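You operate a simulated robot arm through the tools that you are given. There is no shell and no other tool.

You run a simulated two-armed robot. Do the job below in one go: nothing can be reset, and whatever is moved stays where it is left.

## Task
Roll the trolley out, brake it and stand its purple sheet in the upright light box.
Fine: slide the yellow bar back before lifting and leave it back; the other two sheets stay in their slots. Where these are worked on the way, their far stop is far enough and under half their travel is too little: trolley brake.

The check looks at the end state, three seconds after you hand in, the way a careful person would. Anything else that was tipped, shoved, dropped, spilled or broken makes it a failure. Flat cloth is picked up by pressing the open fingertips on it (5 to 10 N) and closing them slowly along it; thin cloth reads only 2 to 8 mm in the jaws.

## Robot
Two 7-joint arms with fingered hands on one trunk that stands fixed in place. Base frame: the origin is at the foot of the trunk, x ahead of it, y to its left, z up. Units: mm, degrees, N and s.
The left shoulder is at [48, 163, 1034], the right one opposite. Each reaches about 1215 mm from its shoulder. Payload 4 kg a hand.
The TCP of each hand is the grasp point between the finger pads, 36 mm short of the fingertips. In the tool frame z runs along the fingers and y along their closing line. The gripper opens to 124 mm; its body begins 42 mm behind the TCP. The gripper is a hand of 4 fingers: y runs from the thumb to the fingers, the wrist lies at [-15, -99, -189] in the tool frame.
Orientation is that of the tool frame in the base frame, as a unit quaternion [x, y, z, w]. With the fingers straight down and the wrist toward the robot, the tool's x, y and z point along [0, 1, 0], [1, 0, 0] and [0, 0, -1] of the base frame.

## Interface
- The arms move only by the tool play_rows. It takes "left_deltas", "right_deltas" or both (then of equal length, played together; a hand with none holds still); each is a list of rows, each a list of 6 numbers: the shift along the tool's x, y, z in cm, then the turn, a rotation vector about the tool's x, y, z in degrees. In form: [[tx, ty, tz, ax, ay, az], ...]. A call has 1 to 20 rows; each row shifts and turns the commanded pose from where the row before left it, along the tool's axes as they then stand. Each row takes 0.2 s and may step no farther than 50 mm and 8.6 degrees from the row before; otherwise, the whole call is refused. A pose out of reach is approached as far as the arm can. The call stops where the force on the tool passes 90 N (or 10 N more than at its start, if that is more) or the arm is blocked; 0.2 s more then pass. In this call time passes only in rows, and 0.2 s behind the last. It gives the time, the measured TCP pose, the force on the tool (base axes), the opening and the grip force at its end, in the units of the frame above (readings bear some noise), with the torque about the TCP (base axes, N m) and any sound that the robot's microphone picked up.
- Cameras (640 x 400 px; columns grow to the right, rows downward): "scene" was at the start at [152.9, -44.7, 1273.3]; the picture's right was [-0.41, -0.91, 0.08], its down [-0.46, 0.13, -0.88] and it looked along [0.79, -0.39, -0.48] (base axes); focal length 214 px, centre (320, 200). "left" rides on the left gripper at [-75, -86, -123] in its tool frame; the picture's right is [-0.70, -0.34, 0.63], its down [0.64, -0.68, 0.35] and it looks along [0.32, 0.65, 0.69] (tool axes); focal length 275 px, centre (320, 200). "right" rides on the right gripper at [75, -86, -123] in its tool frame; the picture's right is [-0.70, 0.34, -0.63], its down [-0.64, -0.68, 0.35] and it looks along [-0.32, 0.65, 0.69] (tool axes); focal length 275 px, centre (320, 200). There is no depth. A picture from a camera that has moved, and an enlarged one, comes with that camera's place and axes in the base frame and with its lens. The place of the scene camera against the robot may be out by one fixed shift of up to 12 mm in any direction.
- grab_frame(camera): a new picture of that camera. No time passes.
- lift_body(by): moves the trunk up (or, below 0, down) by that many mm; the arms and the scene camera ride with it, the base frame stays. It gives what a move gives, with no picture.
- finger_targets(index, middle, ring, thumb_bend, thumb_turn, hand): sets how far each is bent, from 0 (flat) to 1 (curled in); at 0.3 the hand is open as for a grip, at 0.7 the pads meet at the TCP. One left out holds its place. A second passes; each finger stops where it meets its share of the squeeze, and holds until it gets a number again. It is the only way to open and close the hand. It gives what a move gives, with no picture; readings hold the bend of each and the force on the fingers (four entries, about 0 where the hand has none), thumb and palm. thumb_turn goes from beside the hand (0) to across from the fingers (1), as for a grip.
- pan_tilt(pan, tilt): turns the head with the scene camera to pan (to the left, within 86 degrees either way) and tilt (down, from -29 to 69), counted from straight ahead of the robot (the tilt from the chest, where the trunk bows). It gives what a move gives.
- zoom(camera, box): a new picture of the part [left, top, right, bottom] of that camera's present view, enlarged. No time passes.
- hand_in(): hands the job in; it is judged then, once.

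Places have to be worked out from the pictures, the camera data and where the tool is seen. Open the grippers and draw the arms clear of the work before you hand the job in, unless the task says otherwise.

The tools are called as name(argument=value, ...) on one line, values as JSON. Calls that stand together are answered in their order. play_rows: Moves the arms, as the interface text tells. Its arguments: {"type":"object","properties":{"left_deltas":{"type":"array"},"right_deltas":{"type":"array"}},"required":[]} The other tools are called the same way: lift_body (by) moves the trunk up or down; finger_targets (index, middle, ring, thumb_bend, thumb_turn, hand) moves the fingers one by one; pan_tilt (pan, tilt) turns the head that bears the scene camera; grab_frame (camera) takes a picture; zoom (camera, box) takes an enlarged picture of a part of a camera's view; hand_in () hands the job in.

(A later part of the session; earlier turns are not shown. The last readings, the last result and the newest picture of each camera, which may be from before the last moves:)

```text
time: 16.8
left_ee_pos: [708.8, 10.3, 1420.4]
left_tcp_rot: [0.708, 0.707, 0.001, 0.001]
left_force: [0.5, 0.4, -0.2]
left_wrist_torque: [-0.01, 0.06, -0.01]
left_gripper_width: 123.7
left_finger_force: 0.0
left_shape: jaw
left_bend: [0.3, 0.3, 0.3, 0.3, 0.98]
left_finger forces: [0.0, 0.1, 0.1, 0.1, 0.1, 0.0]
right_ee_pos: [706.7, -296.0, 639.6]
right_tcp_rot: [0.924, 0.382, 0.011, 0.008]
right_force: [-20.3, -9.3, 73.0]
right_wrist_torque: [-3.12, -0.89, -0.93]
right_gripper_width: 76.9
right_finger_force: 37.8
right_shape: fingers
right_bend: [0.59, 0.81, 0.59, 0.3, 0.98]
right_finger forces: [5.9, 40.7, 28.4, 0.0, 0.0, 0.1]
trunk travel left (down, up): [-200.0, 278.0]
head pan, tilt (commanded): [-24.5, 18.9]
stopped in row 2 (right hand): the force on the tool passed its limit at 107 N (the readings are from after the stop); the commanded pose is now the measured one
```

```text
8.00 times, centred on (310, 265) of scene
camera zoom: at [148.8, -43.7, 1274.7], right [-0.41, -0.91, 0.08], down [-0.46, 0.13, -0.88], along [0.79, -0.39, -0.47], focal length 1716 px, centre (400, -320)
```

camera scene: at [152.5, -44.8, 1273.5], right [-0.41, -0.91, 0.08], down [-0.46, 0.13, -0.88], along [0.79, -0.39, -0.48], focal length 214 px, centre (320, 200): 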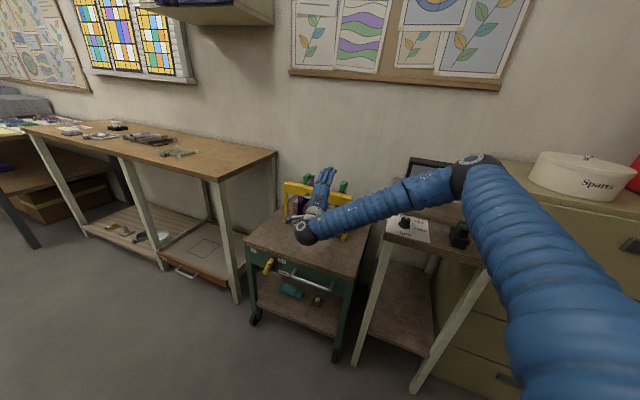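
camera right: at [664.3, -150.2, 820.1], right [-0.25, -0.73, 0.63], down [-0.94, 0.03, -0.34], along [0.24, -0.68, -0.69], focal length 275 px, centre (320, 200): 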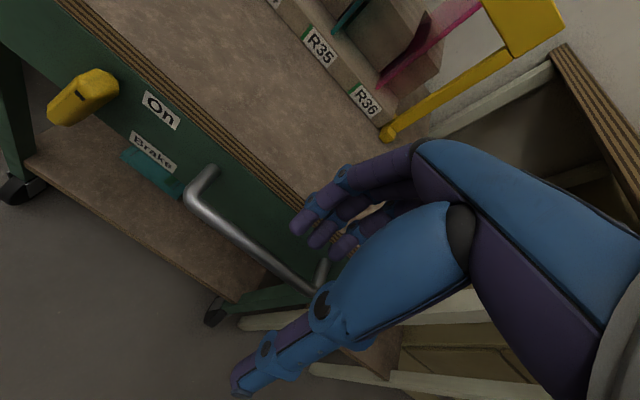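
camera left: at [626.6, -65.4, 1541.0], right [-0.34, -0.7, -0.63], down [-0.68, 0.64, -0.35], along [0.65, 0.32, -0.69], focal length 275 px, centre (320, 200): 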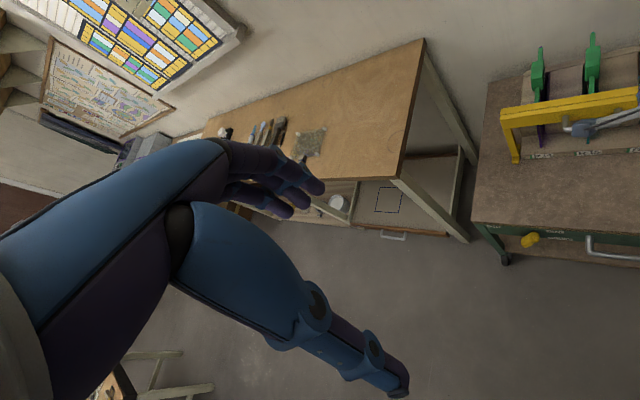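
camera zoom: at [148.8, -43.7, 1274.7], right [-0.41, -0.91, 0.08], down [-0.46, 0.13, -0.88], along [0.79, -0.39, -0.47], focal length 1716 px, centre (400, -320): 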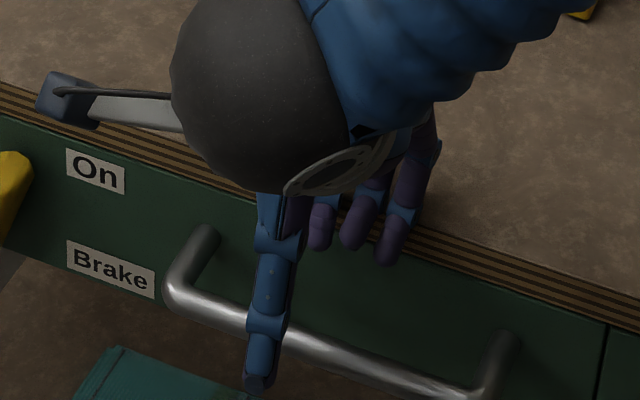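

The fingertips met the tabletop edge: they sit about 32 mm behind the grasp point, farther out than I assumed. I lift off, straighten the hand, and bend the fingers more.

play_rows(right_deltas=[[0, 0, -1.5, 0, 0, 0], [0, 0, -1.5, 1.3, -0.8, 0], [0, 0, -1.0, 0, 0, 0]])

finger_targets(hand="right", index=0.64, middle=0.64, ring=0.64, thumb_bend=0.3)

zoom(camera="right", box=[140, 120, 460, 320])

zoom(camera="scene", box=[230, 220, 390, 320])

```text
time: 17.6
left_ee_pos: [713.8, 8.8, 1416.8]
left_tcp_rot: [0.707, 0.707, 0.0, 0.001]
left_force: [-0.6, -0.5, 0.0]
left_wrist_torque: [-0.01, 0.03, 0.01]
left_gripper_width: 124.0
left_finger_force: 0.1
left_shape: jaw
left_bend: [0.3, 0.3, 0.3, 0.3, 0.98]
left_finger forces: [0.0, 0.0, 0.0, 0.0, 0.0, 0.1]
right_ee_pos: [705.2, -295.8, 670.2]
right_tcp_rot: [0.924, 0.382, -0.005, -0.004]
right_force: [0.0, 0.7, 0.1]
right_wrist_torque: [-0.02, 0.0, -0.03]
right_gripper_width: 81.3
right_finger_force: 0.1
right_shape: fingers
right_bend: [0.57, 0.78, 0.57, 0.3, 0.98]
right_finger forces: [0.1, 0.0, 0.0, 0.0, 0.0, 0.0]
trunk travel left (down, up): [-200.0, 278.0]
head pan, tilt (commanded): [-24.5, 18.9]
```

```text
time: 18.6
left_ee_pos: [712.0, 9.9, 1416.8]
left_tcp_rot: [0.707, 0.707, 0.0, 0.0]
left_force: [0.6, 0.6, -1.0]
left_wrist_torque: [0.01, 0.02, 0.01]
left_gripper_width: 123.6
left_finger_force: 0.1
left_shape: jaw
left_bend: [0.3, 0.3, 0.3, 0.3, 0.98]
left_finger forces: [0.0, 0.0, 0.0, 0.0, 0.0, 0.0]
right_ee_pos: [705.7, -295.7, 669.3]
right_tcp_rot: [0.924, 0.382, -0.004, -0.004]
right_force: [-0.6, -0.7, 0.0]
right_wrist_torque: [0.0, -0.02, 0.02]
right_gripper_width: 70.4
right_finger_force: 0.2
right_shape: fingers
right_bend: [0.64, 0.64, 0.64, 0.3, 0.98]
right_finger forces: [0.0, 0.1, 0.0, 0.0, 0.0, 0.0]
trunk travel left (down, up): [-200.0, 278.0]
head pan, tilt (commanded): [-24.5, 18.9]
```

```text
2.00 times, centred on (300, 220) of right
camera zoom: at [698.9, -181.7, 792.4], right [-0.25, -0.73, 0.64], down [-0.94, 0.03, -0.33], along [0.23, -0.68, -0.7], focal length 551 px, centre (360, 160)
```

zoom: 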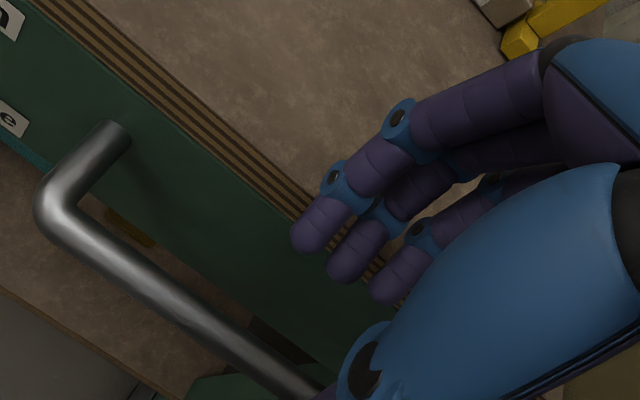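

```text
4.00 times, centred on (310, 270) of scene
camera zoom: at [153.1, -44.6, 1273.3], right [-0.41, -0.91, 0.08], down [-0.46, 0.13, -0.88], along [0.79, -0.39, -0.48], focal length 858 px, centre (360, -80)
```

zoom: 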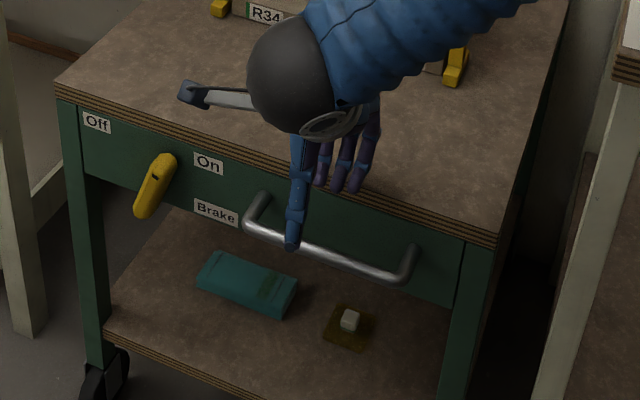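

Now the fingertips sit about 21 mm behind the grasp point, mid-gap between bar and tabletop edge. I descend again in small steps.

play_rows(right_deltas=[[0, 0, 1.2, -0.5, 0.2, 0], [0, 0, 1.2, 0, 0, 0], [0, 0, 1.2, 0, 0, 0], [0, 0, 1.2, 0, 0, 0], [0, 0, 1.2, 0, 0, 0]])

zoom(camera="right", box=[140, 120, 460, 320])

```text
time: 19.8
left_ee_pos: [706.6, 13.6, 1421.0]
left_tcp_rot: [0.707, 0.707, 0.001, 0.002]
left_force: [-0.3, -0.3, 0.2]
left_wrist_torque: [-0.01, 0.01, -0.03]
left_gripper_width: 123.8
left_finger_force: 0.0
left_shape: jaw
left_bend: [0.3, 0.3, 0.3, 0.3, 0.98]
left_finger forces: [0.0, 0.0, 0.0, 0.1, 0.0, 0.0]
right_ee_pos: [702.5, -292.2, 616.5]
right_tcp_rot: [0.923, 0.384, 0.001, 0.002]
right_force: [-24.2, 22.7, 51.3]
right_wrist_torque: [-2.37, -1.31, -0.64]
right_gripper_width: 70.7
right_finger_force: 29.8
right_shape: fingers
right_bend: [0.64, 0.7, 0.69, 0.3, 0.98]
right_finger forces: [0.1, 43.4, 17.1, 0.1, 0.0, 0.0]
trunk travel left (down, up): [-200.0, 278.0]
head pan, tilt (commanded): [-24.5, 18.9]
```

```text
2.00 times, centred on (300, 220) of right
camera zoom: at [694.0, -177.7, 738.1], right [-0.26, -0.73, 0.63], down [-0.94, 0.02, -0.35], along [0.24, -0.68, -0.69], focal length 551 px, centre (360, 160)
```

zoom: 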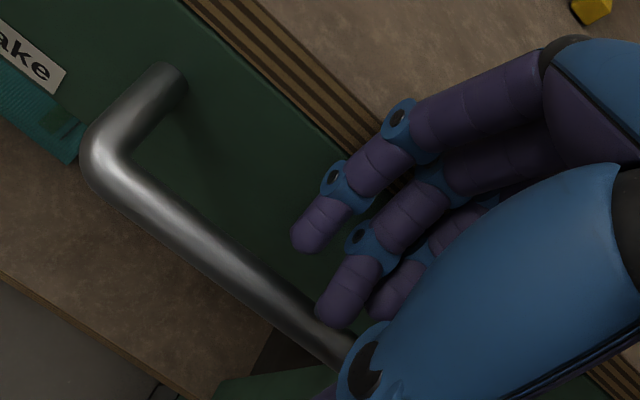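

Middle and ring backs are rubbing the plywood edge, since bent fingers slope inward. Open fingers hang nearly straight, so I lift, move back about 45 mm and open them to lower them vertically into the gap.

play_rows(right_deltas=[[0, -0.6, -1.5, 0, 0, 0], [0, -0.5, -2.0, 0, 0, 0], [0, -1.5, -2.0, 0, 0, 0], [0, -2.0, 0, 0, 0, 0]])

finger_targets(hand="right", index=0.3, middle=0.3, ring=0.3, thumb_bend=0.2)

zoom(camera="right", box=[140, 100, 460, 300])

zoom(camera="scene", box=[270, 230, 350, 280])

```text
time: 20.8
left_ee_pos: [712.3, 9.2, 1417.9]
left_tcp_rot: [0.707, 0.707, 0.0, 0.0]
left_force: [0.2, 0.3, 1.4]
left_wrist_torque: [-0.03, 0.02, 0.0]
left_gripper_width: 123.7
left_finger_force: 0.1
left_shape: jaw
left_bend: [0.3, 0.3, 0.3, 0.3, 0.98]
left_finger forces: [0.1, 0.1, 0.0, 0.0, 0.0, 0.0]
right_ee_pos: [672.2, -263.8, 662.3]
right_tcp_rot: [0.924, 0.383, -0.002, 0.0]
right_force: [0.0, 0.3, -0.1]
right_wrist_torque: [-0.02, 0.0, -0.02]
right_gripper_width: 70.6
right_finger_force: 0.1
right_shape: fingers
right_bend: [0.64, 0.64, 0.64, 0.3, 0.98]
right_finger forces: [0.0, 0.0, 0.0, 0.0, 0.0, 0.0]
trunk travel left (down, up): [-200.0, 278.0]
head pan, tilt (commanded): [-24.5, 18.9]
```

```text
time: 21.8
left_ee_pos: [713.0, 9.9, 1417.0]
left_tcp_rot: [0.707, 0.707, 0.0, 0.0]
left_force: [0.1, 0.3, -0.3]
left_wrist_torque: [-0.01, -0.02, 0.01]
left_gripper_width: 123.4
left_finger_force: 0.0
left_shape: jaw
left_bend: [0.3, 0.3, 0.3, 0.3, 0.98]
left_finger forces: [0.0, 0.1, 0.0, 0.0, 0.0, 0.0]
right_ee_pos: [671.3, -261.6, 663.2]
right_tcp_rot: [0.924, 0.383, -0.003, 0.0]
right_force: [0.4, -0.3, 0.2]
right_wrist_torque: [0.01, -0.02, -0.02]
right_gripper_width: 121.5
right_finger_force: 0.1
right_shape: fingers
right_bend: [0.3, 0.3, 0.3, 0.2, 0.98]
right_finger forces: [0.0, 0.0, 0.1, 0.1, 0.0, 0.0]
trunk travel left (down, up): [-200.0, 278.0]
head pan, tilt (commanded): [-24.5, 18.9]
```

```text
2.00 times, centred on (300, 200) of right
camera zoom: at [664.2, -148.6, 784.7], right [-0.25, -0.73, 0.64], down [-0.94, 0.03, -0.34], along [0.23, -0.68, -0.69], focal length 551 px, centre (360, 200)
```

zoom: 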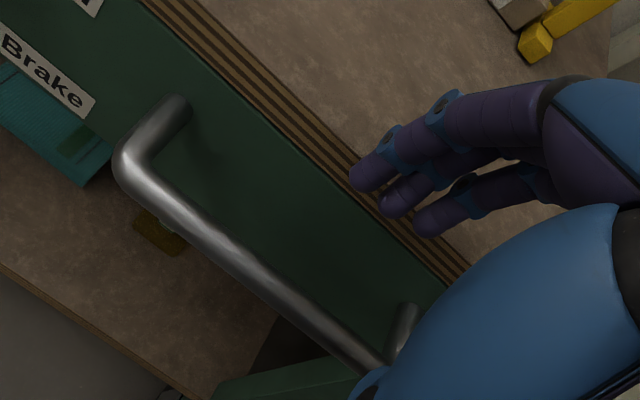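

```text
8.00 times, centred on (310, 255) of scene
camera zoom: at [153.0, -44.6, 1273.3], right [-0.41, -0.91, 0.08], down [-0.46, 0.13, -0.88], along [0.79, -0.39, -0.48], focal length 1716 px, centre (400, -240)
```

zoom: 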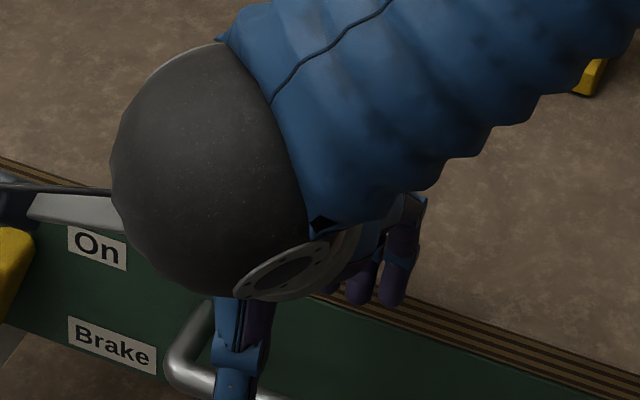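

Open fingertips are 73 mm behind the grasp point, i.e. about 27 mm behind the bar. I shift back 5 mm more and lower in steps, watching the force.

play_rows(right_deltas=[[0, -0.5, 0, 0, 0, 0], [0, 0, 1.0, 0, 0, 0], [0, 0, 1.0, 0, 0, 0], [0, 0, 1.0, 0, 0, 0], [0, 0, 1.0, 0, 0, 0]])

zoom(camera="right", box=[140, 100, 460, 300])

```text
time: 23.0
left_ee_pos: [712.3, 9.3, 1416.7]
left_tcp_rot: [0.707, 0.707, 0.001, 0.0]
left_force: [0.1, 0.6, 0.4]
left_wrist_torque: [0.0, -0.03, 0.01]
left_gripper_width: 123.8
left_finger_force: 0.1
left_shape: jaw
left_bend: [0.3, 0.3, 0.3, 0.3, 0.98]
left_finger forces: [0.0, 0.0, 0.0, 0.0, 0.1, 0.0]
right_ee_pos: [668.0, -260.8, 623.5]
right_tcp_rot: [0.924, 0.383, -0.002, -0.001]
right_force: [0.2, 0.7, 0.2]
right_wrist_torque: [0.01, 0.02, 0.01]
right_gripper_width: 121.4
right_finger_force: 0.0
right_shape: fingers
right_bend: [0.3, 0.3, 0.3, 0.2, 0.98]
right_finger forces: [0.0, 0.1, 0.0, 0.1, 0.0, 0.0]
trunk travel left (down, up): [-200.0, 278.0]
head pan, tilt (commanded): [-24.5, 18.9]
```

```text
2.00 times, centred on (300, 200) of right
camera zoom: at [660.7, -146.3, 745.2], right [-0.25, -0.73, 0.64], down [-0.94, 0.03, -0.34], along [0.23, -0.68, -0.69], focal length 551 px, centre (360, 200)
```

zoom: 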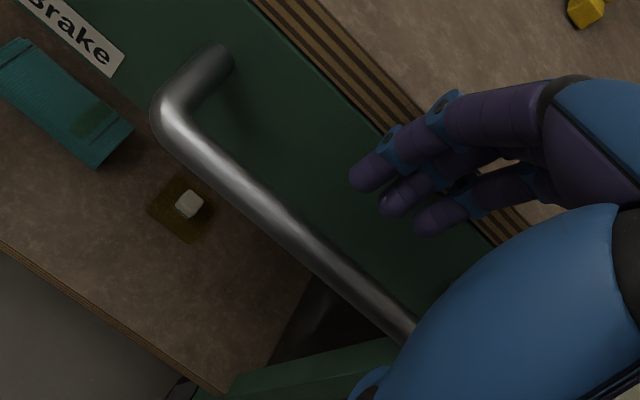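

No contact so far. I continue down about 42 mm so the fingertips pass below the bar.

play_rows(right_deltas=[[0, 0, 1.1, 0, 0, 0], [0, 0, 1.1, 0, 0, 0], [0, 0, 1.1, 0, 0, 0], [0, 0, 1.0, 0, 0, 0]])

zoom(camera="right", box=[140, 100, 460, 300])

zoom(camera="scene", box=[250, 230, 378, 310])

```text
time: 24.0
left_ee_pos: [712.2, 10.1, 1417.7]
left_tcp_rot: [0.707, 0.707, 0.0, 0.0]
left_force: [-0.5, -0.3, 1.1]
left_wrist_torque: [0.0, 0.03, 0.01]
left_gripper_width: 123.6
left_finger_force: 0.1
left_shape: jaw
left_bend: [0.3, 0.3, 0.3, 0.3, 0.98]
left_finger forces: [0.0, 0.1, 0.0, 0.1, 0.0, 0.0]
right_ee_pos: [666.3, -260.8, 579.9]
right_tcp_rot: [0.924, 0.383, -0.002, -0.001]
right_force: [-0.9, -0.4, -0.2]
right_wrist_torque: [0.01, -0.04, 0.03]
right_gripper_width: 121.5
right_finger_force: 0.0
right_shape: fingers
right_bend: [0.3, 0.3, 0.3, 0.2, 0.98]
right_finger forces: [0.0, 0.1, 0.1, 0.1, 0.0, 0.0]
trunk travel left (down, up): [-200.0, 278.0]
head pan, tilt (commanded): [-24.5, 18.9]
```

```text
2.00 times, centred on (300, 200) of right
camera zoom: at [659.9, -146.3, 701.8], right [-0.25, -0.73, 0.64], down [-0.94, 0.03, -0.34], along [0.23, -0.68, -0.69], focal length 551 px, centre (360, 200)
```

zoom: 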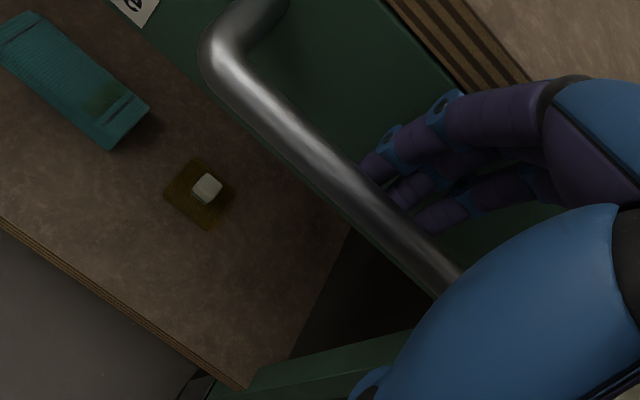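

```text
5.00 times, centred on (314, 270) of scene
camera zoom: at [153.2, -44.7, 1273.3], right [-0.41, -0.91, 0.08], down [-0.46, 0.13, -0.88], along [0.79, -0.39, -0.48], focal length 1072 px, centre (350, -150)
```

zoom: 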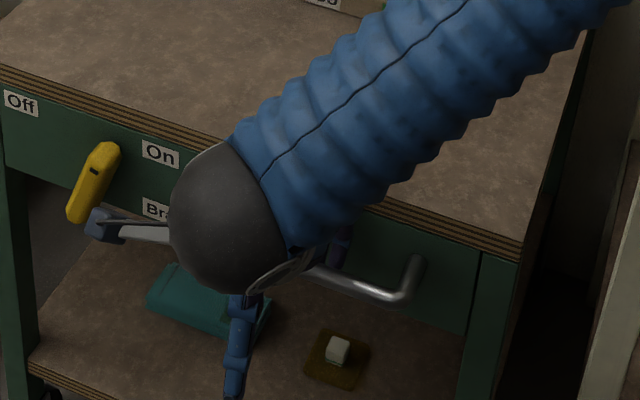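

The fingertips are behind the bar now. I curl the fingers gently to hook it.

finger_targets(hand="right", index=0.5, middle=0.5, ring=0.5)

zoom(camera="right", box=[140, 100, 460, 300])

```text
time: 25.0
left_ee_pos: [713.0, 7.8, 1417.4]
left_tcp_rot: [0.707, 0.707, 0.0, 0.0]
left_force: [0.1, -0.8, 0.7]
left_wrist_torque: [0.0, 0.01, 0.01]
left_gripper_width: 123.6
left_finger_force: 0.0
left_shape: jaw
left_bend: [0.3, 0.3, 0.3, 0.3, 0.98]
left_finger forces: [0.0, 0.0, 0.0, 0.0, 0.0, 0.0]
right_ee_pos: [668.5, -261.8, 581.6]
right_tcp_rot: [0.924, 0.382, -0.001, 0.001]
right_force: [21.2, -26.6, 2.8]
right_wrist_torque: [-0.78, -0.63, 0.09]
right_gripper_width: 109.6
right_finger_force: 15.2
right_shape: fingers
right_bend: [0.39, 0.44, 0.4, 0.2, 0.98]
right_finger forces: [11.7, 8.3, 9.4, 0.0, 0.1, 0.0]
trunk travel left (down, up): [-200.0, 278.0]
head pan, tilt (commanded): [-24.5, 18.9]
```

```text
2.00 times, centred on (300, 200) of right
camera zoom: at [661.1, -147.6, 702.1], right [-0.25, -0.73, 0.64], down [-0.94, 0.03, -0.34], along [0.23, -0.68, -0.69], focal length 551 px, centre (360, 200)
```

zoom: 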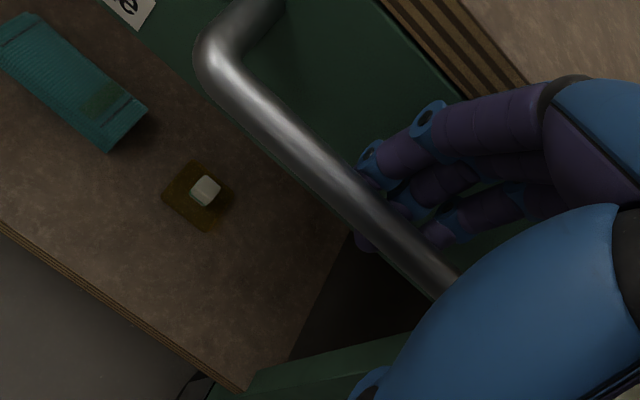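

The fingers hold the bar with about 10 N each. I now pull along the trolley's axis, toward the robot's left front, slowly.

play_rows(right_deltas=[[0, -1.5, 0, 0, 0, 0], [0, -2.0, 0, 0, 0, 0], [0, -2.0, 0, 0, 0, 0], [0, -2.0, 0, 0, 0, 0]])

grab_frame(camera="scene")

grab_frame(camera="right")

```text
time: 25.6
left_ee_pos: [715.9, 7.7, 1415.2]
left_tcp_rot: [0.706, 0.708, -0.001, -0.002]
left_force: [0.0, 0.2, 0.6]
left_wrist_torque: [0.01, -0.06, -0.01]
left_gripper_width: 123.7
left_finger_force: 0.1
left_shape: jaw
left_bend: [0.3, 0.3, 0.3, 0.3, 0.98]
left_finger forces: [0.0, 0.0, 0.0, 0.0, 0.0, 0.0]
right_ee_pos: [657.8, -252.0, 579.4]
right_tcp_rot: [0.927, 0.375, 0.001, 0.009]
right_force: [59.9, -48.7, -25.3]
right_wrist_torque: [0.38, -0.09, 1.07]
right_gripper_width: 125.5
right_finger_force: 40.5
right_shape: fingers
right_bend: [0.31, 0.24, 0.24, 0.2, 0.98]
right_finger forces: [28.1, 26.3, 25.7, 0.0, 0.0, 0.1]
trunk travel left (down, up): [-200.0, 278.0]
head pan, tilt (commanded): [-24.5, 18.9]
stopped in row 2 (right hand): the force on the tool passed its limit at 100 N (the readings are from after the stop); the commanded pose is now the measured one
```

```text
taken
camera scene: at [156.8, -46.8, 1272.4], right [-0.41, -0.91, 0.08], down [-0.47, 0.14, -0.87], along [0.79, -0.39, -0.48], focal length 214 px, centre (320, 200)
```

scene: 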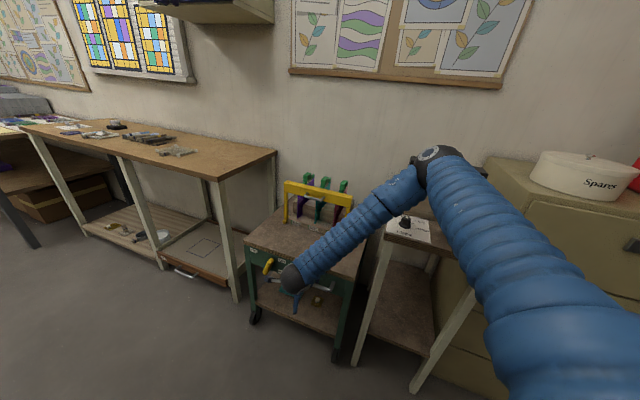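

```text
taken
camera right: at [649.8, -136.4, 699.1], right [-0.27, -0.72, 0.64], down [-0.93, 0.04, -0.36], along [0.23, -0.7, -0.68], focal length 275 px, centre (320, 200)
```

right: 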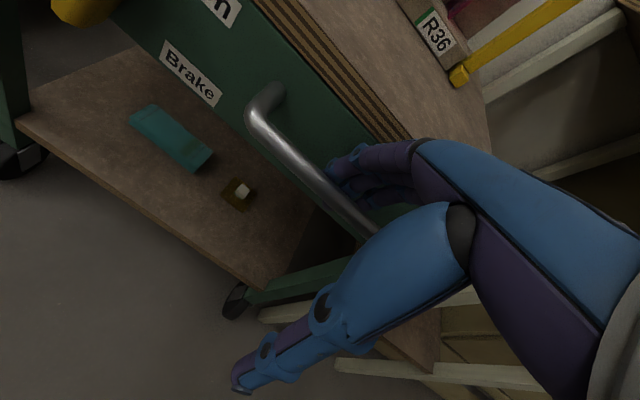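

The trolley did not budge at 100 N, so it may be braked now, or caught. I ease the pull and bring the left hand's camera down in front of the lever to see its real setting.

play_rows(right_deltas=[[0, 1.0, 0, 0, 0, 0], [0, 0.4, 0, 0, 0, 0]], left_deltas=[[2.0, 0, 4.0, 0, 0, 7.5], [0, 0, 4.5, 0, 0, 7.5]])

play_rows(left_deltas=[[0, 0, 4.8, 0, 0, 7.5], [0, 0, 4.8, 0, 0, 7.5], [0, 0, 4.8, 0, 0, 7.5], [0, 0, 4.8, 0, 0, 7.5], [0, 0, 4.8, 0, 0, 0], [0, 0, 4.8, 0, 0, 0], [0, 0, 4.8, 0, 0, 0], [0, 0, 4.8, 0, 0, 0], [0, 0, 4.8, 0, 0, 0], [0, 0, 4.8, 0, 0, 0]])

grab_frame(camera="left")

grab_frame(camera="scene")

```text
time: 26.2
left_ee_pos: [717.6, 27.7, 1332.1]
left_tcp_rot: [0.793, 0.609, -0.001, -0.001]
left_force: [0.1, -0.3, -0.2]
left_wrist_torque: [0.01, 0.0, 0.01]
left_gripper_width: 123.6
left_finger_force: 0.0
left_shape: jaw
left_bend: [0.3, 0.3, 0.3, 0.3, 0.98]
left_finger forces: [0.0, 0.1, 0.0, 0.0, 0.0, 0.0]
right_ee_pos: [663.7, -256.7, 579.8]
right_tcp_rot: [0.925, 0.379, 0.001, 0.004]
right_force: [33.2, -31.0, -14.4]
right_wrist_torque: [0.03, -0.27, 0.43]
right_gripper_width: 116.8
right_finger_force: 23.6
right_shape: fingers
right_bend: [0.36, 0.41, 0.37, 0.2, 0.98]
right_finger forces: [16.3, 16.7, 15.4, 0.0, 0.0, 0.0]
trunk travel left (down, up): [-200.0, 278.0]
head pan, tilt (commanded): [-24.5, 18.9]
```

```text
time: 28.4
left_ee_pos: [709.8, 26.5, 848.3]
left_tcp_rot: [0.924, 0.383, -0.001, -0.001]
left_force: [0.6, 0.5, 0.0]
left_wrist_torque: [0.0, -0.02, 0.02]
left_gripper_width: 123.8
left_finger_force: 0.0
left_shape: jaw
left_bend: [0.3, 0.3, 0.3, 0.3, 0.98]
left_finger forces: [0.0, 0.1, 0.1, 0.0, 0.0, 0.0]
right_ee_pos: [662.6, -256.8, 580.6]
right_tcp_rot: [0.926, 0.378, 0.0, 0.005]
right_force: [31.5, -28.9, -15.0]
right_wrist_torque: [0.08, -0.23, 0.39]
right_gripper_width: 115.6
right_finger_force: 22.9
right_shape: fingers
right_bend: [0.36, 0.42, 0.38, 0.2, 0.98]
right_finger forces: [15.1, 15.5, 14.5, 0.0, 0.0, 0.0]
trunk travel left (down, up): [-200.0, 278.0]
head pan, tilt (commanded): [-24.5, 18.9]
```

```text
taken
camera left: at [596.2, 34.0, 972.8], right [-0.73, -0.25, -0.63], down [-0.03, 0.94, -0.35], along [0.68, -0.24, -0.69], focal length 275 px, centre (320, 200)
```

left: 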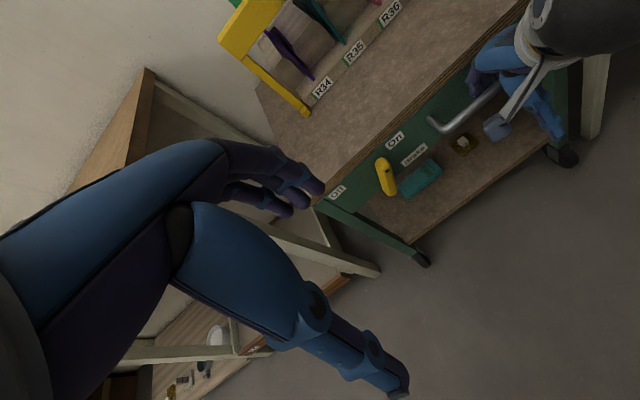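

```text
taken
camera scene: at [155.1, -45.7, 1273.0], right [-0.41, -0.91, 0.08], down [-0.47, 0.14, -0.87], along [0.79, -0.39, -0.48], focal length 214 px, centre (320, 200)
```

scene: 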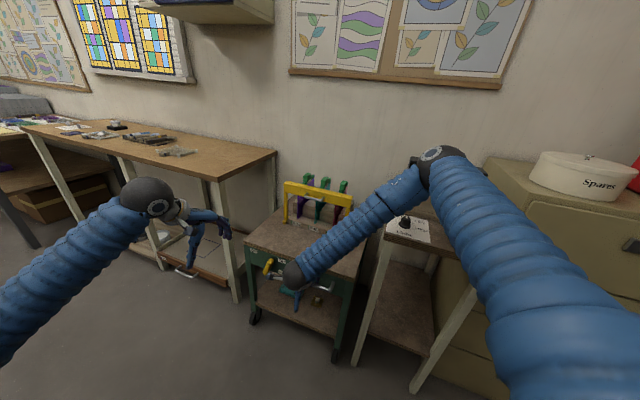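

The left camera sees the lever area around pixel (385, 175); I zoom in there and on the wheels.

zoom(camera="left", box=[310, 120, 470, 220])

zoom(camera="left", box=[350, 140, 430, 190])

zoom(camera="scene", box=[230, 290, 390, 390])

```text
4.00 times, centred on (390, 170) of left
camera zoom: at [596.2, 34.0, 972.8], right [-0.73, -0.25, -0.63], down [-0.03, 0.94, -0.35], along [0.68, -0.24, -0.69], focal length 1101 px, centre (40, 320)
```

zoom: 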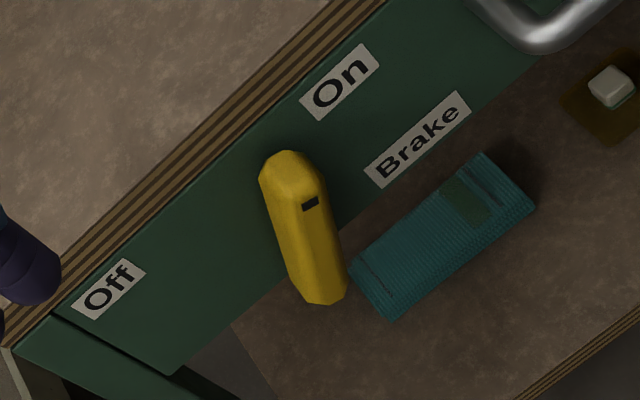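

```text
8.00 times, centred on (390, 165) of left
camera zoom: at [596.2, 34.0, 972.8], right [-0.73, -0.25, -0.63], down [-0.03, 0.94, -0.35], along [0.68, -0.24, -0.69], focal length 2202 px, centre (-240, 480)
```

zoom: 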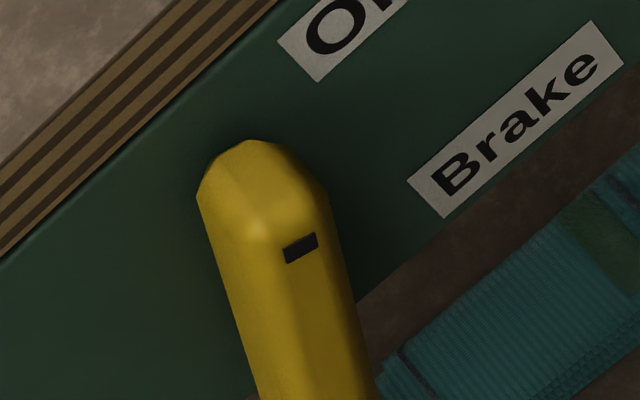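

```text
4.00 times, centred on (310, 340) of scene
camera zoom: at [155.1, -45.7, 1273.0], right [-0.41, -0.91, 0.08], down [-0.47, 0.14, -0.87], along [0.79, -0.39, -0.48], focal length 858 px, centre (360, -360)
```

zoom: 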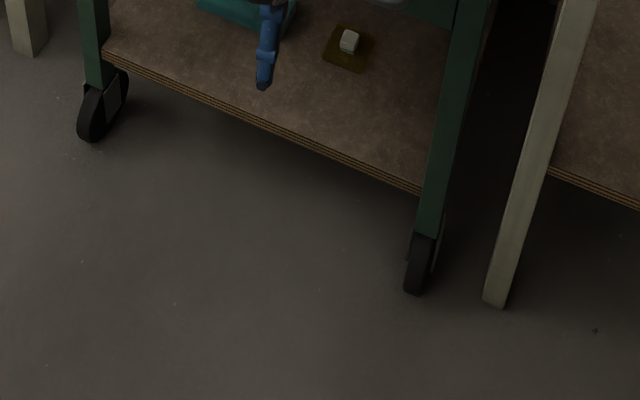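

The lever turns out flat to the panel, about 97 mm long, pivoting at its top and hanging some 18° left of straight down, so whether it is off is unclear. I'll unhook the right hand, lift it out, and use its fingers to test the lever while the left camera watches.

finger_targets(hand="right", index=0.3, middle=0.3, ring=0.3)

play_rows(right_deltas=[[0, 0.3, 0, 0, 0, 0], [0, 0.2, -2.5, 0, 0, 0], [0, 0, -2.5, 0, 0, 0], [0, 0, -2.5, 0, 0, 0], [0, 0, -2.5, 0, 0, 0], [0, 0, -2.0, 0, 0, 0]])

zoom(camera="scene", box=[230, 220, 390, 320])

```text
time: 29.4
left_ee_pos: [707.4, 27.5, 849.6]
left_tcp_rot: [0.924, 0.383, 0.0, 0.0]
left_force: [-0.1, -0.2, 0.3]
left_wrist_torque: [0.0, 0.04, -0.01]
left_gripper_width: 123.7
left_finger_force: 0.1
left_shape: jaw
left_bend: [0.3, 0.3, 0.3, 0.3, 0.98]
left_finger forces: [0.0, 0.0, 0.0, 0.0, 0.0, 0.0]
right_ee_pos: [662.3, -255.5, 581.5]
right_tcp_rot: [0.925, 0.379, 0.001, 0.004]
right_force: [0.2, -0.6, 0.3]
right_wrist_torque: [0.0, 0.02, 0.02]
right_gripper_width: 121.8
right_finger_force: 0.1
right_shape: fingers
right_bend: [0.3, 0.3, 0.3, 0.2, 0.98]
right_finger forces: [0.0, 0.1, 0.0, 0.0, 0.1, 0.0]
trunk travel left (down, up): [-200.0, 278.0]
head pan, tilt (commanded): [-24.5, 18.9]
```

```text
time: 30.8
left_ee_pos: [707.8, 28.6, 850.2]
left_tcp_rot: [0.924, 0.382, 0.001, 0.0]
left_force: [-0.4, 0.3, -0.1]
left_wrist_torque: [0.0, -0.01, 0.01]
left_gripper_width: 123.7
left_finger_force: 0.0
left_shape: jaw
left_bend: [0.3, 0.3, 0.3, 0.3, 0.98]
left_finger forces: [0.1, 0.0, 0.0, 0.0, 0.0, 0.1]
right_ee_pos: [663.5, -257.6, 703.2]
right_tcp_rot: [0.925, 0.379, 0.001, 0.004]
right_force: [0.7, 0.3, 0.3]
right_wrist_torque: [0.01, 0.02, -0.04]
right_gripper_width: 122.1
right_finger_force: 0.1
right_shape: fingers
right_bend: [0.3, 0.3, 0.3, 0.2, 0.98]
right_finger forces: [0.1, 0.1, 0.0, 0.0, 0.1, 0.0]
trunk travel left (down, up): [-200.0, 278.0]
head pan, tilt (commanded): [-24.5, 18.9]
```

```text
4.00 times, centred on (310, 270) of scene
camera zoom: at [152.6, -44.4, 1273.5], right [-0.41, -0.91, 0.08], down [-0.46, 0.13, -0.88], along [0.79, -0.39, -0.48], focal length 858 px, centre (360, -80)
```

zoom: 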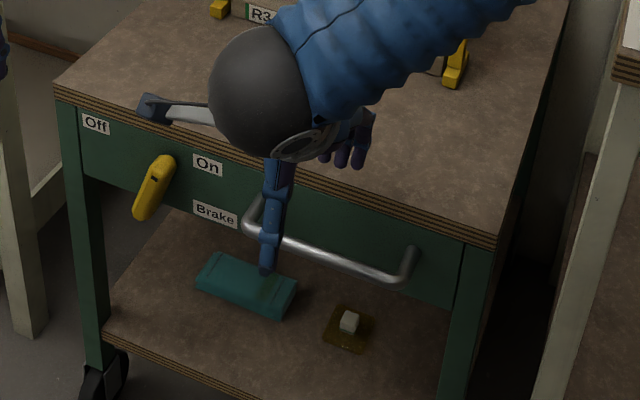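

The trolley has not moved at all. I slide the right hand left, above and to the right of the lever, at tabletop-clearing height.

play_rows(right_deltas=[[4.4, 0.1, 0, 0, 0, 0], [4.4, 0.1, 0, 0, 0, 0], [4.4, 0.1, 0, 0, 0, 0], [4.4, 0.2, 0, 0, 0, 0]])

grab_frame(camera="left")

zoom(camera="right", box=[140, 100, 460, 300])

```text
time: 31.8
left_ee_pos: [708.8, 28.1, 850.5]
left_tcp_rot: [0.924, 0.383, 0.0, 0.0]
left_force: [-0.1, -0.2, 0.7]
left_wrist_torque: [0.0, 0.03, -0.01]
left_gripper_width: 123.6
left_finger_force: 0.0
left_shape: jaw
left_bend: [0.3, 0.3, 0.3, 0.3, 0.98]
left_finger forces: [0.1, 0.0, 0.0, 0.1, 0.0, 0.1]
right_ee_pos: [771.3, -177.9, 728.1]
right_tcp_rot: [0.925, 0.38, 0.001, 0.005]
right_force: [-0.3, 0.7, 0.2]
right_wrist_torque: [0.01, 0.02, -0.02]
right_gripper_width: 121.9
right_finger_force: 0.0
right_shape: fingers
right_bend: [0.3, 0.3, 0.3, 0.2, 0.98]
right_finger forces: [0.0, 0.1, 0.0, 0.0, 0.1, 0.0]
right hand out of reach, approached as far as the arm can: row 3, 4
trunk travel left (down, up): [-200.0, 278.0]
head pan, tilt (commanded): [-24.5, 18.9]
```

```text
taken
camera left: at [594.8, 35.0, 974.6], right [-0.73, -0.25, -0.63], down [-0.03, 0.94, -0.35], along [0.68, -0.24, -0.69], focal length 275 px, centre (320, 200)
```

left: 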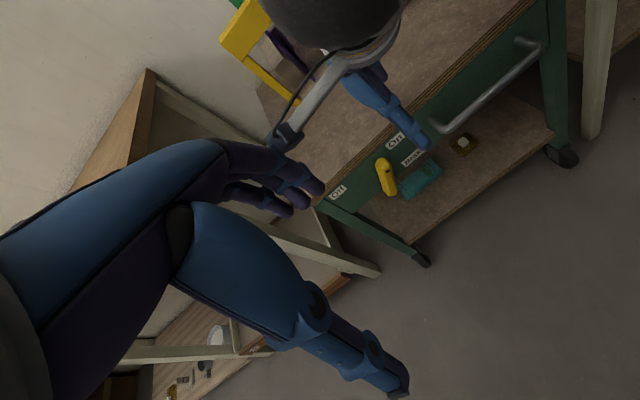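

```text
2.00 times, centred on (300, 200) of right
camera zoom: at [763.0, -63.1, 849.4], right [-0.26, -0.72, 0.64], down [-0.94, 0.03, -0.35], along [0.23, -0.69, -0.69], focal length 551 px, centre (360, 200)
```

zoom: 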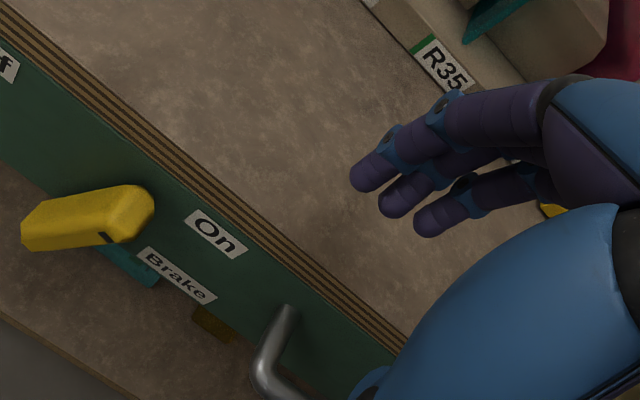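

The right arm can't reach that far left low down, so I'll use the left hand for the lever. First I lift the right hand away to its earlier lookout above the front of the trolley.

play_rows(right_deltas=[[0, -0.5, -4.0, 0, 0, 0], [-2.2, -0.7, -4.0, 0, 0, 0], [-2.2, -0.7, -4.0, 0, 0, 0], [-2.2, -0.7, -4.0, 0, 0, 0], [-2.2, -0.7, -4.0, 0, 0, 0], [-2.2, -0.7, -4.0, 0, 0, 0], [-2.2, -0.7, -4.0, 0, 0, 0], [-2.2, -0.7, -4.0, 0, 0, 0]])

grab_frame(camera="scene")

zoom(camera="scene", box=[240, 245, 304, 285])

```text
time: 33.6
left_ee_pos: [707.9, 27.0, 852.9]
left_tcp_rot: [0.924, 0.383, 0.001, 0.0]
left_force: [0.2, -0.5, 0.4]
left_wrist_torque: [-0.01, -0.01, 0.0]
left_gripper_width: 124.0
left_finger_force: 0.0
left_shape: jaw
left_bend: [0.3, 0.3, 0.3, 0.3, 0.98]
left_finger forces: [0.0, 0.1, 0.0, 0.0, 0.0, 0.0]
right_ee_pos: [624.6, -245.8, 1044.4]
right_tcp_rot: [0.925, 0.38, 0.002, 0.005]
right_force: [-0.1, -0.6, 0.3]
right_wrist_torque: [-0.02, -0.01, 0.0]
right_gripper_width: 121.8
right_finger_force: 0.1
right_shape: fingers
right_bend: [0.3, 0.3, 0.3, 0.2, 0.98]
right_finger forces: [0.0, 0.0, 0.0, 0.0, 0.1, 0.0]
trunk travel left (down, up): [-200.0, 278.0]
head pan, tilt (commanded): [-24.5, 18.9]
```

```text
taken
camera scene: at [151.2, -44.4, 1273.8], right [-0.41, -0.91, 0.08], down [-0.46, 0.13, -0.88], along [0.79, -0.39, -0.48], focal length 214 px, centre (320, 200)
```

scene: 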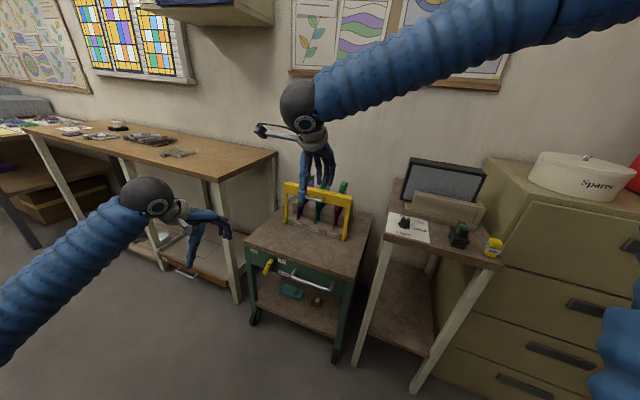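

```text
10.00 times, centred on (272, 265) of scene
camera zoom: at [151.2, -44.4, 1273.8], right [-0.41, -0.91, 0.08], down [-0.46, 0.13, -0.88], along [0.79, -0.39, -0.48], focal length 2145 px, centre (800, -450)
```

zoom: 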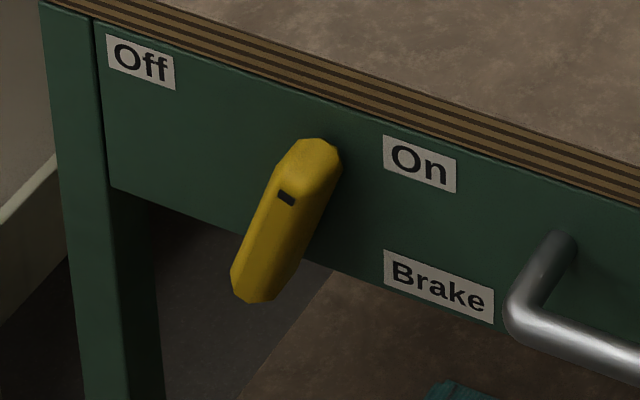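

Scene and both hand cameras agree the lever's pivot is near e_r 152 mm, z 560, hanging slightly left. I bring the left hand over to the right side of the lever, at tabletop-clearing height, and shift the right hand away a little.

play_rows(left_deltas=[[-1.88, 3.49, 2.64, 0, 0, 0], [-1.88, 3.49, 2.64, 0, 0, 0], [-1.88, 3.49, 2.64, 0, 0, 0], [-1.88, 3.49, 2.64, 0, 0, 0], [-1.88, 3.49, 2.64, 0, 0, 0]], right_deltas=[[-2.5, 0, 0, 0, 0, 0], [-2.5, 0, 0, 0, 0, 0], [-2.5, 0, 0, 0, 0, 0], [-2.5, 0, 0, 0, 0, 0], [-2.5, 0, 0, 0, 0, 0]])

grab_frame(camera="left")

zoom(camera="scene", box=[230, 220, 390, 320])

```text
time: 34.8
left_ee_pos: [768.5, -161.3, 721.6]
left_tcp_rot: [0.924, 0.383, 0.001, -0.001]
left_force: [1.0, 0.2, -0.6]
left_wrist_torque: [0.05, 0.0, 0.01]
left_gripper_width: 123.8
left_finger_force: 0.1
left_shape: jaw
left_bend: [0.3, 0.3, 0.3, 0.3, 0.98]
left_finger forces: [0.0, 0.1, 0.1, 0.0, 0.1, 0.0]
right_ee_pos: [533.3, -335.7, 1042.7]
right_tcp_rot: [0.925, 0.379, 0.002, 0.005]
right_force: [-0.3, -1.3, 0.7]
right_wrist_torque: [0.01, 0.01, 0.03]
right_gripper_width: 121.6
right_finger_force: 0.1
right_shape: fingers
right_bend: [0.3, 0.3, 0.3, 0.2, 0.98]
right_finger forces: [0.0, 0.0, 0.1, 0.1, 0.0, 0.0]
trunk travel left (down, up): [-200.0, 278.0]
head pan, tilt (commanded): [-24.5, 18.9]
```

```text
taken
camera left: at [655.6, -154.4, 845.2], right [-0.73, -0.25, -0.63], down [-0.03, 0.94, -0.34], along [0.68, -0.23, -0.69], focal length 275 px, centre (320, 200)
```

left: 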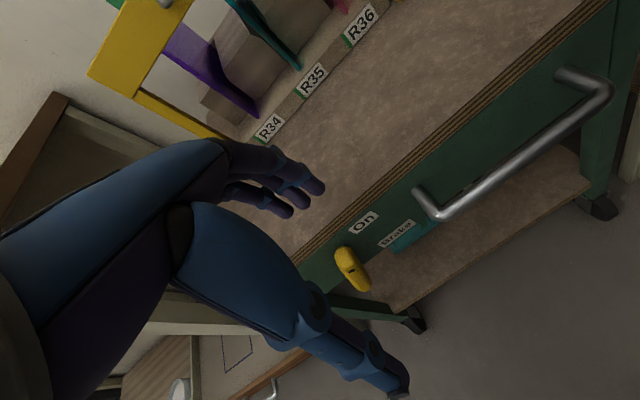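

```text
4.00 times, centred on (310, 270) of scene
camera zoom: at [152.6, -45.8, 1273.3], right [-0.41, -0.91, 0.08], down [-0.46, 0.13, -0.88], along [0.79, -0.39, -0.48], focal length 858 px, centre (360, -80)
```

zoom: 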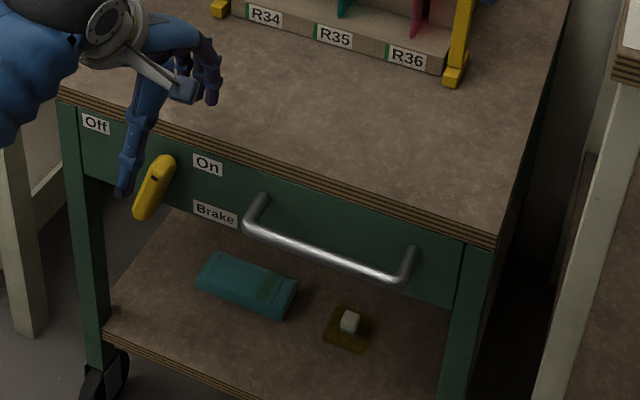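

Left fingertips are about 10 mm to the right of the lever hub and in front of the tabletop edge. I lower them beside the lever.

play_rows(left_deltas=[[0, 0, 2.5, 0, 0, 0], [0, 0, 2.5, 0, 0, 0], [0, 0, 2.5, 0, 0, 0], [0, 0, 2.5, 0, 0, 0]])

grab_frame(camera="left")

zoom(camera="scene", box=[240, 235, 320, 285])

```text
time: 35.8
left_ee_pos: [767.9, -161.6, 620.0]
left_tcp_rot: [0.924, 0.383, 0.0, 0.0]
left_force: [-0.3, 0.3, 0.5]
left_wrist_torque: [-0.01, 0.0, 0.01]
left_gripper_width: 123.9
left_finger_force: 0.1
left_shape: jaw
left_bend: [0.3, 0.3, 0.3, 0.3, 0.98]
left_finger forces: [0.0, 0.0, 0.0, 0.0, 0.0, 0.0]
right_ee_pos: [533.7, -335.7, 1042.0]
right_tcp_rot: [0.926, 0.379, 0.001, 0.004]
right_force: [-0.5, -0.3, 0.5]
right_wrist_torque: [0.01, -0.01, -0.02]
right_gripper_width: 122.0
right_finger_force: 0.0
right_shape: fingers
right_bend: [0.3, 0.3, 0.3, 0.2, 0.98]
right_finger forces: [0.1, 0.1, 0.1, 0.1, 0.1, 0.1]
trunk travel left (down, up): [-200.0, 278.0]
head pan, tilt (commanded): [-24.5, 18.9]
```

```text
taken
camera left: at [653.8, -154.2, 744.8], right [-0.73, -0.25, -0.63], down [-0.03, 0.94, -0.35], along [0.68, -0.24, -0.69], focal length 275 px, centre (320, 200)
```

left: 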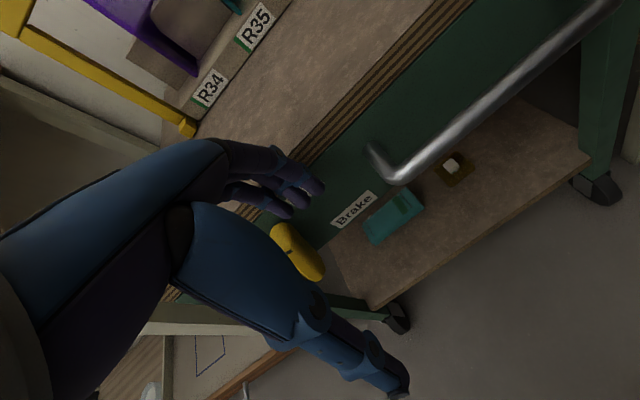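

```text
8.00 times, centred on (280, 260) of scene
camera zoom: at [153.1, -44.5, 1273.3], right [-0.41, -0.91, 0.08], down [-0.46, 0.13, -0.88], along [0.79, -0.39, -0.48], focal length 1716 px, centre (640, -280)
```

zoom: 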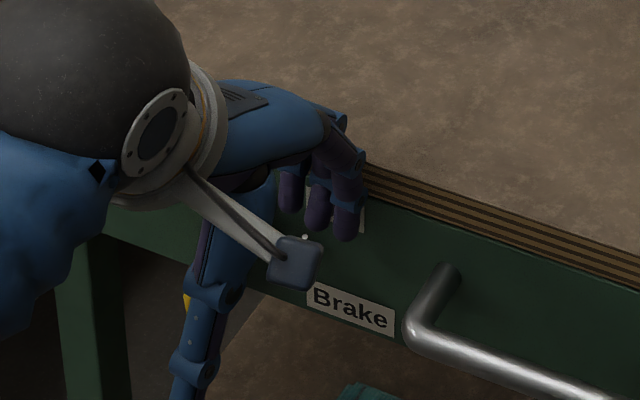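

Clear of the tabletop; the lever is just left of the ring finger. I lower another 9 cm.

play_rows(left_deltas=[[0, 0, 2.25, 0, 0, 0], [0, 0, 2.25, 0, 0, 0], [0, 0.3, 2.25, 0, 0, 0], [0, 0.4, 2.25, 0, 0, 0]])

grab_frame(camera="left")

zoom(camera="scene", box=[240, 245, 320, 295])

```text
time: 36.8
left_ee_pos: [774.3, -163.6, 530.0]
left_tcp_rot: [0.923, 0.384, 0.0, 0.0]
left_force: [-16.4, 14.9, 4.8]
left_wrist_torque: [-0.7, -0.79, 0.14]
left_gripper_width: 122.1
left_finger_force: 0.2
left_shape: jaw
left_bend: [0.3, 0.35, 0.3, 0.3, 0.98]
left_finger forces: [0.0, 22.5, 0.1, 0.1, 0.0, 0.0]
right_ee_pos: [532.6, -332.2, 1043.9]
right_tcp_rot: [0.925, 0.38, 0.002, 0.005]
right_force: [-0.4, -0.7, 0.3]
right_wrist_torque: [-0.02, -0.01, 0.0]
right_gripper_width: 121.8
right_finger_force: 0.0
right_shape: fingers
right_bend: [0.3, 0.3, 0.3, 0.2, 0.98]
right_finger forces: [0.0, 0.0, 0.1, 0.1, 0.0, 0.1]
trunk travel left (down, up): [-200.0, 278.0]
head pan, tilt (commanded): [-24.5, 18.9]
```

```text
taken
camera left: at [659.5, -157.0, 653.1], right [-0.73, -0.25, -0.63], down [-0.03, 0.94, -0.35], along [0.68, -0.24, -0.69], focal length 275 px, centre (320, 200)
```

left: 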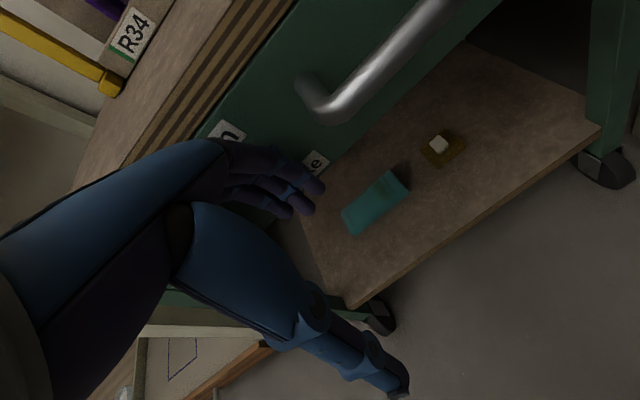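

```text
8.00 times, centred on (280, 270) of scene
camera zoom: at [151.7, -43.6, 1273.6], right [-0.41, -0.91, 0.08], down [-0.46, 0.13, -0.88], along [0.79, -0.39, -0.48], focal length 1716 px, centre (640, -360)
```

zoom: 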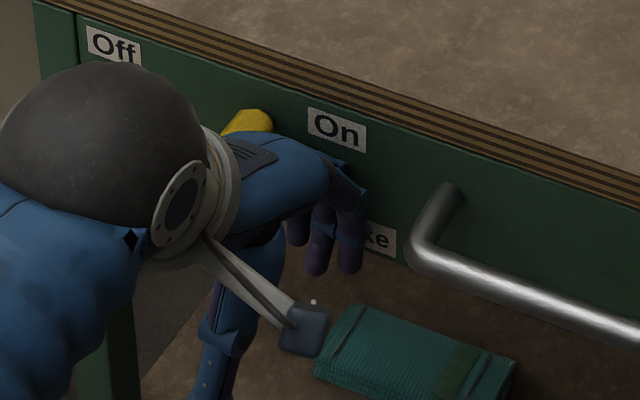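

The middle finger brushes the panel. I back off 5 mm and then move left in small steps until the ring finger meets the lever, to test which way it is free.

play_rows(left_deltas=[[0, -0.5, 0, 0, 0, 0], [1.2, 0, 0, 0, 0, 0], [1.2, 0, 0, 0, 0, 0], [1.2, 0, 0, 0, 0, 0]])

zoom(camera="scene", box=[240, 245, 320, 295])

grab_frame(camera="left")

```text
time: 37.8
left_ee_pos: [795.4, -137.3, 529.9]
left_tcp_rot: [0.924, 0.382, -0.001, 0.0]
left_force: [-6.1, -6.0, 0.8]
left_wrist_torque: [-0.11, 0.0, -0.55]
left_gripper_width: 123.7
left_finger_force: 0.1
left_shape: jaw
left_bend: [0.3, 0.3, 0.3, 0.3, 0.98]
left_finger forces: [0.0, 0.7, 8.8, 0.1, 0.0, 0.0]
right_ee_pos: [533.0, -335.5, 1042.5]
right_tcp_rot: [0.926, 0.378, 0.002, 0.004]
right_force: [0.7, 0.1, 0.3]
right_wrist_torque: [0.01, 0.01, -0.01]
right_gripper_width: 121.8
right_finger_force: 0.0
right_shape: fingers
right_bend: [0.3, 0.3, 0.3, 0.2, 0.98]
right_finger forces: [0.1, 0.0, 0.0, 0.0, 0.1, 0.0]
trunk travel left (down, up): [-200.0, 278.0]
head pan, tilt (commanded): [-24.5, 18.9]
```

```text
8.00 times, centred on (280, 270) of scene
camera zoom: at [152.5, -45.1, 1273.4], right [-0.41, -0.91, 0.08], down [-0.46, 0.13, -0.88], along [0.79, -0.39, -0.48], focal length 1716 px, centre (640, -360)
```

zoom: 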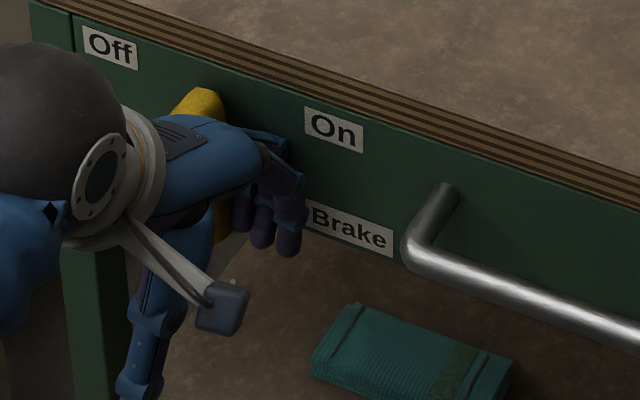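

```text
taken
camera left: at [682.0, -129.0, 653.0], right [-0.73, -0.25, -0.63], down [-0.02, 0.94, -0.35], along [0.68, -0.24, -0.69], focal length 275 px, centre (320, 200)
```

left: 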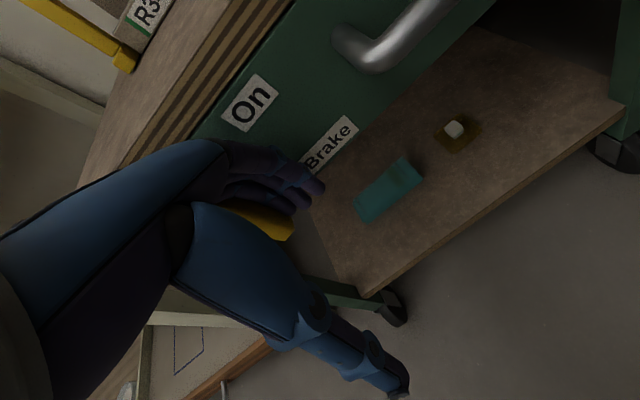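

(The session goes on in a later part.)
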